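You operate a simulated robot arm through the tools that you are given. There is no shell and no other tool. Be economical: measure what you need, move in short steps, check, and stop when the job is done.

Carry out the task below with a simulated robot arm. There is one attempt and no reset: what you move stays moved.

TASK
Take the cream pot with a wire clip and leave it in the cream bowl.
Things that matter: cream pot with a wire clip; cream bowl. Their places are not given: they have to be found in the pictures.

It is judged by the outcome, as a careful person would: the job done as asked, and still so three seconds after it is handed in. It fails if anything else is knocked over, pushed out of place, dropped, spilled or broken.

THE ROBOT
A 6-joint arm with a two-finger parallel gripper, fixed in place. Base frame: the origin is at the foot of the arm, x ahead of it, y to its left, z up; the work surface is at about z = 1.05. Lengths are in m, angles in degrees, forces in N, time in s.
With the tool pointing down near the work surface it reaches from about 0.1 to 0.62 m from the base axis. Its first joint turns from -66.0 to 66.0 degrees. Payload 2.9 kg.
Tool frame: the origin (TCP) lies between the finger pads and is the grasp point; the fingertips stand 0.03 m ahead of it; z points along the fingers, y is the line along which they close. The gripper opens to 0.11 m. The fingers are 0.02 m wide and 0.01 m thick; the gripper's body (0.048 by 0.112 m) begins 0.055 m behind the TCP.
Orientation is that of the tool frame in the base frame, as a unit quaternion [x, y, z, w]. With the fingers straight down and closing along the base's y, the tool's x points along the base's -x, its y along +y and its z along -z.

THE INTERFACE
- The arm moves only by the tool servo_tool. Its argument "targets" is a list of rows, each an object (a shift or turn left out is 0, a gripper value left out holds the last) with "travel": the shift along the base's x, y, z in m, a list of three; "yaw": the turn about the base's z in degrees; "fingers": the opening in per cent of the stroke, from 0 (shut) to 100 (fully open). In form: [{"travel": [x, y, z], "yaw": yaw, "fingers": fingers}, ...]. A call has 1 to 12 rows; each row shifts and turns the commanded pose from where the row before left it. A row lasts 0.2 s, in which the tool goes at most 0.05 m and 8.6 degrees; a call with a longer step from one row to the next is refused whole, and so is a gripper value outside its range. A pose out of reach is approached as far as the arm can. The call stops where the force on the tool passes 40 N (or 10 N more than at its start, if that is more) or the arm is blocked; 0.2 s more then pass. The fingers move at their own pace (about 0.108 m/s each) and stop on an object; they squeeze with about 35 N. The grip force told is the motor's: it shows also when the fingers shut on nothing. Time passes only in rows, and 0.2 s behind the last, so rows that do not move let the fingers close. It gives the time, the measured TCP pose, the force on the tool (base axes), the opening and the grip force at its end, in the units of the frame above (readings bear some noise).
- Cameras (640 x 400 px; columns grow to the right, rows downward): "scene" is fixed at [0.0681, 0.4209, 1.4204]; the picture's right is [-0.86, -0.52, 0.00], its down [-0.11, 0.18, -0.98] and it looks along [0.51, -0.84, -0.21] (base axes); focal length 347 px, centre (320, 200). "wrist" rides on the gripper at [-0.036, 0, -0.057] in the tool frame; the picture's right is [0.00, -1.00, 0.00], its down [0.97, 0.00, -0.24] and it looks along [0.24, 0.00, 0.97] (tool axes); focal length 218 px, centre (320, 200).
- grab_frame(camera): a new picture of that camera. No time passes.
- locate(camera, pixels): for up to 12 pixels [column, row] of the newest picture of that camera ("zoom" is the newest enlarged one), the place [x, y, z] in the base frame of the surface seen there, good to about 0.002 m. No time passes.
- close_up(camera, box): a new picture of the part [left, top, right, bottom] of that camera's present view, enlarged. No time passes.
- finish_job(): hands the job in; it is judged then, once.

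Work in short steps. Measure before you move; look again where a grasp or a placing could have gone wrong, and mend it. You have 60 turns and 30 pictures in all, the two below and enlarged ones among them. Open the gripper and draw the arm clear of the work before you hand the job in, unless the task says otherwise; then end with one line.

The tools are called as a command line: name --argument value ..., lists and objects as JSON in quotes. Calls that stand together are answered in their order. servo_tool: Moves the arm, as the interface text tells. Its arguments: {"type":"object","properties":{"targets":{"type":"array","items":{"type":"object","properties":{"travel":{"type":"array","items":{"type":"number"}},"yaw":{"type":"number"},"fingers":{"type":"number"}}}}},"required":["targets"]} The other tools are called the same way: grab_frame (camera) takes a picture; locate (camera, pixels) gives the place of the surface under pixels of a picture; close_up (camera, box) takes an enlarged picture of a part of a camera's view; finish_job () hands the job in.

At the start:

```text
t: 0.0
tool_pos: [0.3784, 0.0835, 1.3125]
orientation: [-0.001, 1.0, 0.002, 0.0]
contact_force: [-0.3, -0.2, 0.6]
gripper_width: 0.11
gripper_force: 0.1
```

scene: 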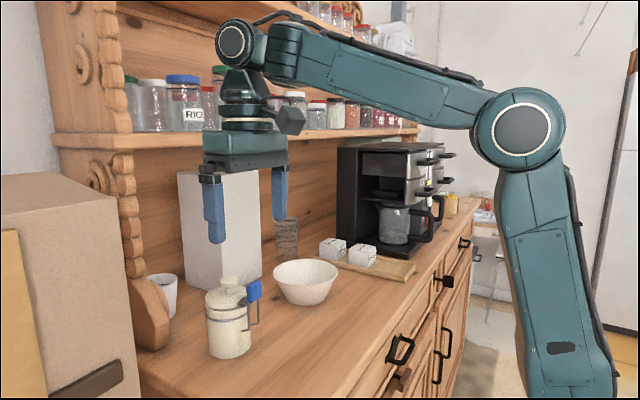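
wrist: 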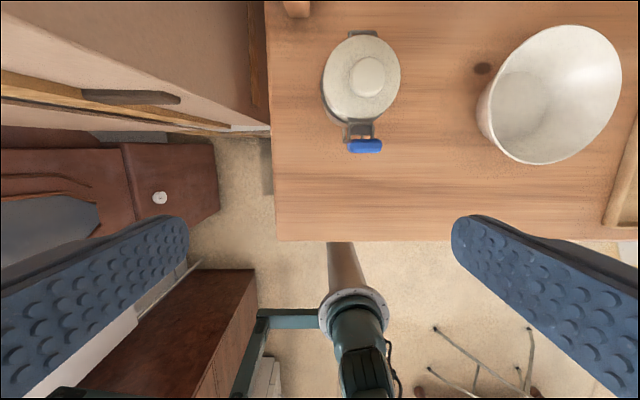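

The pot is at about (362,78) in the wrist view with its clip toward the base at (365,145), and the bowl is at (555,95). I'll measure both.

locate --camera "wrist" --pixels '[[366, 76], [325, 80], [400, 80], [362, 38], [360, 118], [365, 146], [362, 33], [480, 110], [620, 80], [550, 162], [575, 26], [540, 105]]'

locate --camera "scene" --pixels '[[229, 283], [228, 296], [228, 330], [230, 357], [254, 290], [255, 322], [208, 320], [305, 265], [305, 303], [275, 270], [337, 272], [229, 312]]'

close_up --camera "scene" --box '[150, 220, 350, 370]'

```text
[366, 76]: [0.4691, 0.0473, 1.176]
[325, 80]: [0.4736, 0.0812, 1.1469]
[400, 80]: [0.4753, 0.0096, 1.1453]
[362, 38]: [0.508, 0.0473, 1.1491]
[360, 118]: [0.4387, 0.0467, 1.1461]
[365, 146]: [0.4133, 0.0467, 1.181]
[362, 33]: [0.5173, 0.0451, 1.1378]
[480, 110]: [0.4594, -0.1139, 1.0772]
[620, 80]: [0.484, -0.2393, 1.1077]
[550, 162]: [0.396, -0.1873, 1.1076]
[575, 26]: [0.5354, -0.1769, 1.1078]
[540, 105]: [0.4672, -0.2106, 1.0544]
```

```text
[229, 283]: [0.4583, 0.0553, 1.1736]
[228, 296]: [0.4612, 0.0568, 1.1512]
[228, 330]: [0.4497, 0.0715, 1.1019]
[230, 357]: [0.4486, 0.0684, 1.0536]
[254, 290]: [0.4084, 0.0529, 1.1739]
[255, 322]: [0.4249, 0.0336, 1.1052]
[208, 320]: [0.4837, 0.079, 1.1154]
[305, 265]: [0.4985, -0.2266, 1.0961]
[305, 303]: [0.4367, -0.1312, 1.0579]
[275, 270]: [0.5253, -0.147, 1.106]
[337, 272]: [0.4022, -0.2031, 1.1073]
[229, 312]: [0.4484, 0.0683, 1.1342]
```

```text
2.67 times, centred on (250, 295) of scene
```

zoom: 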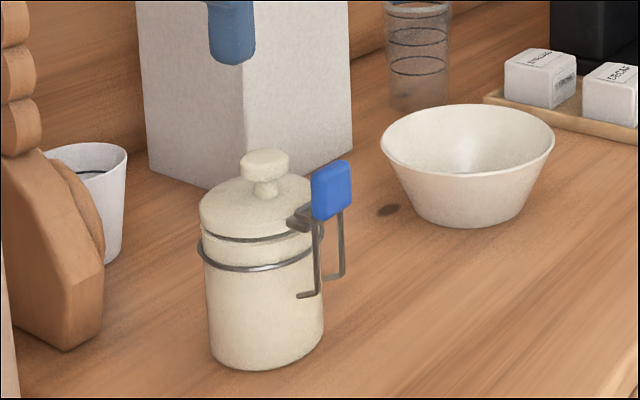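

The pot axis is near (0.473, 0.045), radius about 0.036. The lid is at 1.146 and the knob at 1.176. Before going forward I'll check the tall white box, the shelf and the bowl edges.

locate --camera "scene" --pixels '[[245, 200], [243, 285], [190, 250], [255, 260], [180, 140], [320, 130], [140, 290], [155, 330], [287, 240], [185, 120], [160, 290], [300, 100]]'

locate --camera "wrist" --pixels '[[500, 70], [490, 85], [485, 95], [530, 42], [615, 50], [610, 110], [510, 150], [530, 125], [570, 110], [515, 90], [295, 8], [350, 35]]'

```text
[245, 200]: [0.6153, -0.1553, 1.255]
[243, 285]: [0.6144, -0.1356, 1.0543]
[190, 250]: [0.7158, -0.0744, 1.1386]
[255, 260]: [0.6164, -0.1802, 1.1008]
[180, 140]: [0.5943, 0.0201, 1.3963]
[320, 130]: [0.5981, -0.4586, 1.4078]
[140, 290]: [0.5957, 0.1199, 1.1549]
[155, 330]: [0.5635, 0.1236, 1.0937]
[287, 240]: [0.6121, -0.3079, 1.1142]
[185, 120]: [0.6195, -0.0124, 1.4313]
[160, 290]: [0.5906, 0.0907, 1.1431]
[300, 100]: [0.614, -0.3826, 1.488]
```

```text
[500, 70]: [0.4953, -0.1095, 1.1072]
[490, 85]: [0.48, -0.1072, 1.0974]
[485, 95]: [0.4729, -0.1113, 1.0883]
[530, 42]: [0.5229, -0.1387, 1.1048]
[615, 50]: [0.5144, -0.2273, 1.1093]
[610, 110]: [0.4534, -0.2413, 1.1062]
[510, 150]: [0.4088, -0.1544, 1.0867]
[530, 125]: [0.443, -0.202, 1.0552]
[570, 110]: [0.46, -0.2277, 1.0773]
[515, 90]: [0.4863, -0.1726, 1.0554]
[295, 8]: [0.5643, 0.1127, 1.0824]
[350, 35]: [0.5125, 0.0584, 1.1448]
```

Everything around is clear: the shelf front is at x≈0.59. The bowl centre is near (0.467, -0.174) with its floor at 1.055. I'm moving above the pot.

servo_tool --targets '[{"travel": [0.032, -0.013, 0], "fingers": 100}, {"travel": [0.032, -0.013, 0]}, {"travel": [0.031, -0.012, 0]}, {"travel": [0, 0, -0.03]}, {"travel": [0, 0, -0.03]}, {"travel": [0, 0, 0]}]'

grab_frame --camera "wrist"

```text
t: 1.4
tool_pos: [0.4744, 0.0453, 1.2514]
orientation: [0.0, 1.0, 0.0, 0.002]
contact_force: [0.4, -0.3, 0.6]
gripper_width: 0.1099
gripper_force: 0.0
```

```text
26 pictures are left
```

wrist: 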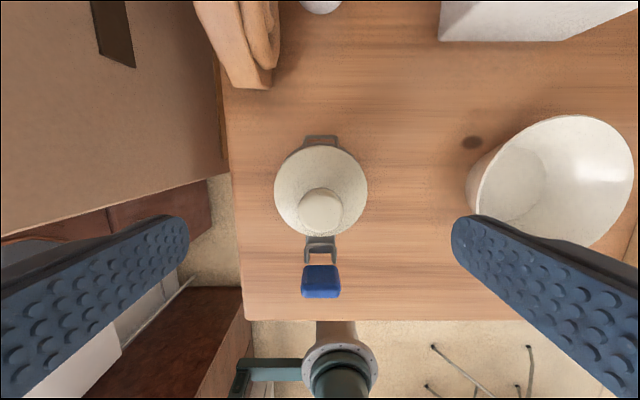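

The pot is centred between the fingers (column 321), so I'm descending to z≈1.129 with the knob clear of the palm.

servo_tool --targets '[{"travel": [0, 0, -0.03]}, {"travel": [0, 0, -0.03]}, {"travel": [0, 0, -0.03]}, {"travel": [0, 0, -0.02]}, {"travel": [0, 0, -0.012]}, {"travel": [0, 0, 0]}]'

close_up --camera "scene" --box '[150, 220, 350, 370]'

```text
t: 2.8
tool_pos: [0.4738, 0.0461, 1.1321]
orientation: [0.0, 1.0, 0.001, 0.001]
contact_force: [-0.7, 0.1, 0.0]
gripper_width: 0.1097
gripper_force: 0.0
```

```text
2.67 times, centred on (250, 295) of scene
```

zoom: 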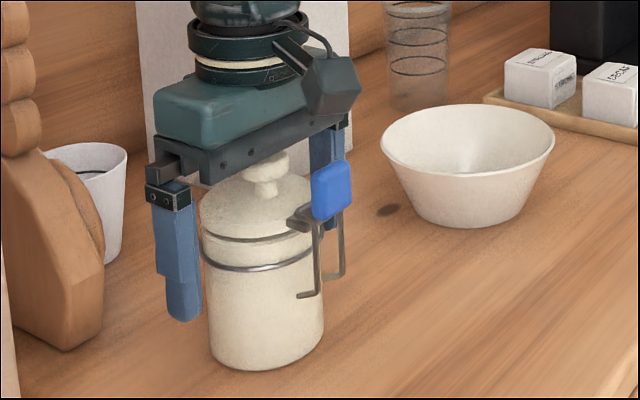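

The fingers straddle the body and the tips are below the band, so I'm closing.

servo_tool --targets '[{"fingers": 0}, {"fingers": 0}, {"fingers": 0}, {"fingers": 0}]'

servo_tool --targets '[{"travel": [0, 0, 0.015]}, {"travel": [0, 0, 0.02]}, {"travel": [0, 0, 0]}]'

close_up --camera "scene" --box '[150, 200, 350, 370]'

```text
t: 3.8
tool_pos: [0.4741, 0.046, 1.1306]
orientation: [-0.001, 1.0, 0.001, 0.001]
contact_force: [0.7, -2.7, 0.1]
gripper_width: 0.0742
gripper_force: 34.9
```

```text
t: 4.6
tool_pos: [0.4734, 0.0452, 1.1657]
orientation: [0.0, 1.0, 0.001, 0.0]
contact_force: [-0.5, 0.2, -6.4]
gripper_width: 0.074
gripper_force: 35.0
```

```text
2.35 times, centred on (250, 285) of scene
```

zoom: 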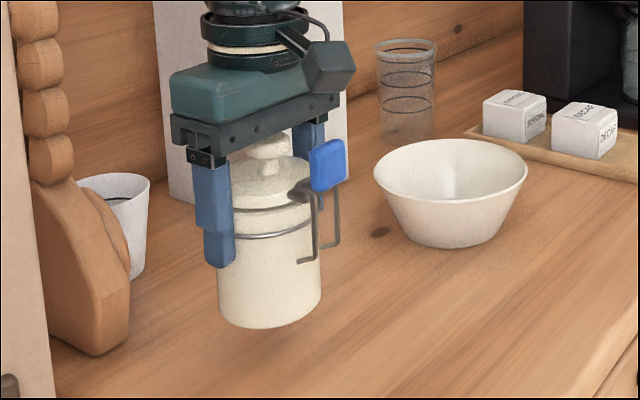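

The pot is lifted and hangs upright. I'll raise it more and carry it over the bowl.

servo_tool --targets '[{"travel": [0, 0, 0.03]}, {"travel": [0, 0, 0.03]}, {"travel": [0, 0, 0.01]}, {"travel": [0, -0.02, 0]}, {"travel": [-0.001, -0.035, 0]}, {"travel": [-0.001, -0.035, 0]}, {"travel": [-0.001, -0.035, 0]}, {"travel": [-0.001, -0.035, 0]}, {"travel": [-0.001, -0.035, 0]}, {"travel": [-0.001, -0.024, 0]}, {"travel": [0, 0, 0]}, {"travel": [0, 0, 0]}]'

grab_frame --camera "wrist"

close_up --camera "scene" --box '[200, 150, 400, 320]'

```text
t: 7.2
tool_pos: [0.4679, -0.1746, 1.2365]
orientation: [0.0, 1.0, 0.001, -0.001]
contact_force: [0.4, 0.0, -6.5]
gripper_width: 0.0737
gripper_force: 34.9
```

```text
23 pictures are left
```

wrist: 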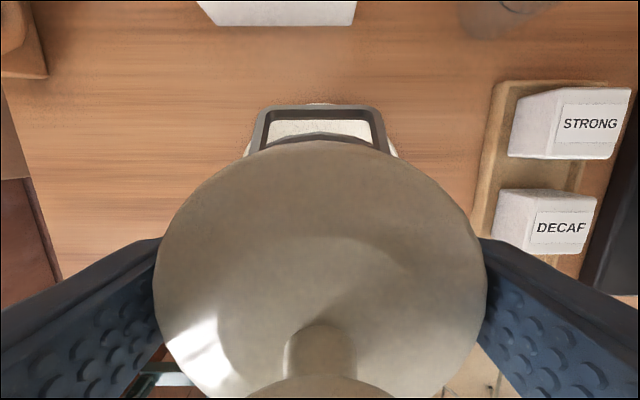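

```text
2.35 times, centred on (300, 235) of scene
```

zoom: 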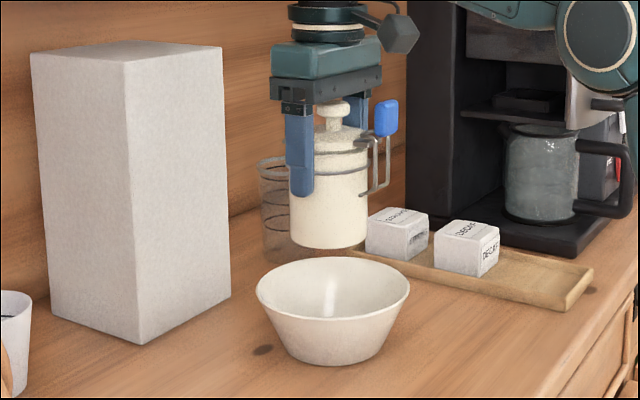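

The bowl rim shows symmetrically at columns 243–398 in the wrist view. I'll confirm the bowl centre from rim and floor points.

locate --camera "zoom" --pixels '[[256, 290], [410, 285], [333, 257], [333, 317], [300, 264], [370, 264], [280, 310], [390, 308], [330, 300], [333, 365], [287, 345], [383, 342]]'

locate --camera "wrist" --pixels '[[320, 104], [247, 152], [395, 152]]'

```text
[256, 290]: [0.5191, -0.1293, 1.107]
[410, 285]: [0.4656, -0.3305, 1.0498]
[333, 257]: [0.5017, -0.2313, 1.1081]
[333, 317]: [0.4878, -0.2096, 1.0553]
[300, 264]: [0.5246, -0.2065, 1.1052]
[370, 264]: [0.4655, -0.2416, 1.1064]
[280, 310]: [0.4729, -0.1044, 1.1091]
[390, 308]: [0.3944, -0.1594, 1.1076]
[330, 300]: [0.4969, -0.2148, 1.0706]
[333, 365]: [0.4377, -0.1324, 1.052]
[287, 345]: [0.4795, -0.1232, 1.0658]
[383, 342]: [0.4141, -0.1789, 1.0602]
```

```text
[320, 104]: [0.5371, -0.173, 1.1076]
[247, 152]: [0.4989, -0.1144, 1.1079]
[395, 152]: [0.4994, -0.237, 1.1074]
```

The bowl centre is confirmed at about (0.467, -0.174), with a floor radius of at least 0.042. I'm lowering to just above the floor.

servo_tool --targets '[{"travel": [-0.001, 0, -0.025]}, {"travel": [0, 0, -0.025]}, {"travel": [0, 0, -0.02]}, {"travel": [0, 0, -0.015]}, {"travel": [0, 0, -0.008]}, {"travel": [0, 0, 0]}]'

close_up --camera "scene" --box '[200, 170, 400, 320]'

```text
t: 8.6
tool_pos: [0.467, -0.1734, 1.144]
orientation: [0.0, 1.0, 0.001, 0.0]
contact_force: [-0.1, 0.4, -6.4]
gripper_width: 0.0741
gripper_force: 35.0
```

```text
2.67 times, centred on (300, 245) of scene
```

zoom: 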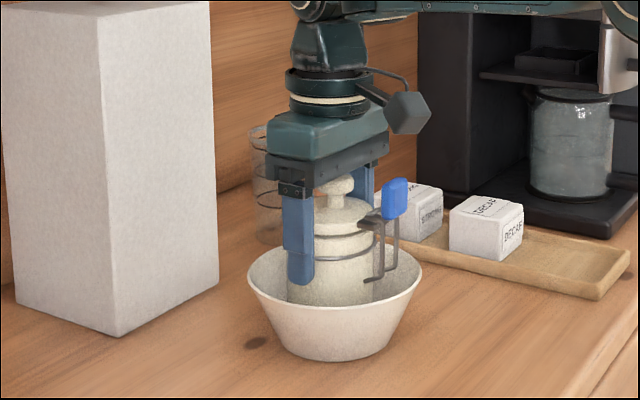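

The pot is centred inside the bowl with no contact yet. I'm lowering in small steps while watching the force.

servo_tool --targets '[{"travel": [0, 0, -0.003]}, {"travel": [0, 0, -0.003]}, {"travel": [0, 0, 0]}]'

```text
t: 9.4
tool_pos: [0.4677, -0.1726, 1.1366]
orientation: [-0.001, 1.0, 0.0, 0.0]
contact_force: [0.5, 0.0, -7.0]
gripper_width: 0.0739
gripper_force: 35.2
```

servo_tool --targets '[{"travel": [0, 0, -0.002]}, {"travel": [0, 0, 0]}]'

```text
t: 10.0
tool_pos: [0.4667, -0.1738, 1.1366]
orientation: [0.0, 1.0, 0.0, 0.003]
contact_force: [-0.5, -1.3, 8.3]
gripper_width: 0.074
gripper_force: 34.6
```

The force flipped to +8 N, so the pot rests on the bowl floor. I'm opening partway, keeping the fingers off the rim, then lifting.

servo_tool --targets '[{"fingers": 75}, {"fingers": 82}, {"fingers": 82}]'

close_up --camera "scene" --box '[200, 170, 400, 320]'

```text
t: 10.8
tool_pos: [0.4659, -0.1732, 1.1336]
orientation: [0.0, 1.0, 0.001, 0.001]
contact_force: [0.2, 0.1, 0.4]
gripper_width: 0.0903
gripper_force: 0.0
```

```text
2.67 times, centred on (300, 245) of scene
```

zoom: 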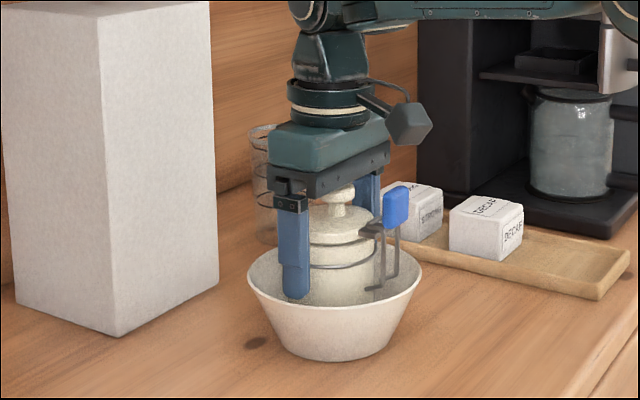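

The pot stands free and upright, so I'm lifting straight up and then drawing back.

servo_tool --targets '[{"travel": [0, 0, 0.01]}, {"travel": [0, 0, 0.02]}, {"travel": [0, 0, 0.03]}, {"travel": [0, 0, 0.04]}, {"travel": [0, 0, 0.04]}, {"travel": [0, 0, 0.03]}, {"travel": [-0.03, 0.03, 0]}, {"travel": [-0.04, 0.04, 0]}, {"travel": [-0.03, 0.04, 0], "fingers": 100}, {"travel": [0, 0.04, 0]}, {"travel": [0, 0, 0]}]'

grab_frame --camera "scene"

```text
refused: row 8 steps farther than a row can; nothing moved
```

```text
19 pictures are left
```

scene: 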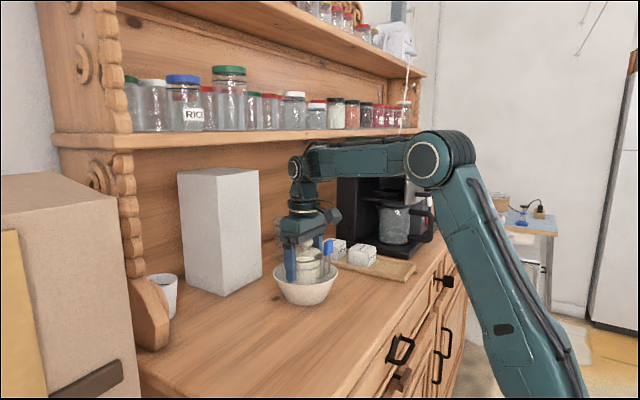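

The call was refused because one step was too long, so I'll use smaller lateral steps.

servo_tool --targets '[{"travel": [0, 0, 0.01]}, {"travel": [0, 0, 0.02]}, {"travel": [0, 0, 0.03]}, {"travel": [0, 0, 0.04]}, {"travel": [0, 0, 0.04]}, {"travel": [0, 0, 0.03]}, {"travel": [-0.03, 0.03, 0]}, {"travel": [-0.03, 0.03, 0]}, {"travel": [-0.03, 0.03, 0]}, {"travel": [0, 0.04, 0]}, {"travel": [0, 0, 0]}]'

close_up --camera "scene" --box '[160, 170, 420, 340]'

```text
t: 13.2
tool_pos: [0.3762, -0.042, 1.304]
orientation: [0.001, 1.0, 0.001, 0.0]
contact_force: [0.8, 0.2, -0.4]
gripper_width: 0.09
gripper_force: 0.2
```

```text
2.35 times, centred on (290, 255) of scene
```

zoom: 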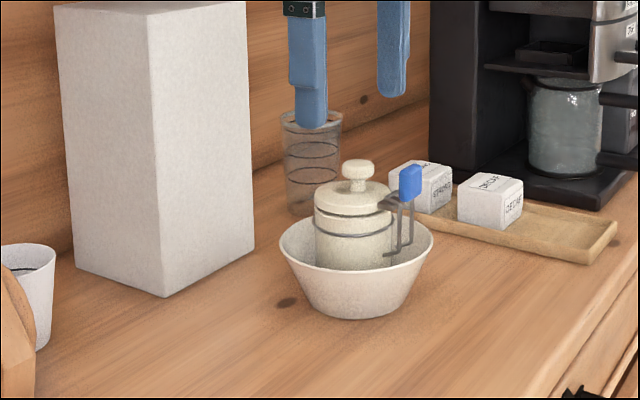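

The pot stands upright in the bowl, nothing else has moved, and the open gripper is clear, so I'm handing the job in.

finish_job

```text
The job is handed in.
```

The cream pot with the wire clip is standing upright in the cream bowl, nothing else was disturbed, and the job is handed in.
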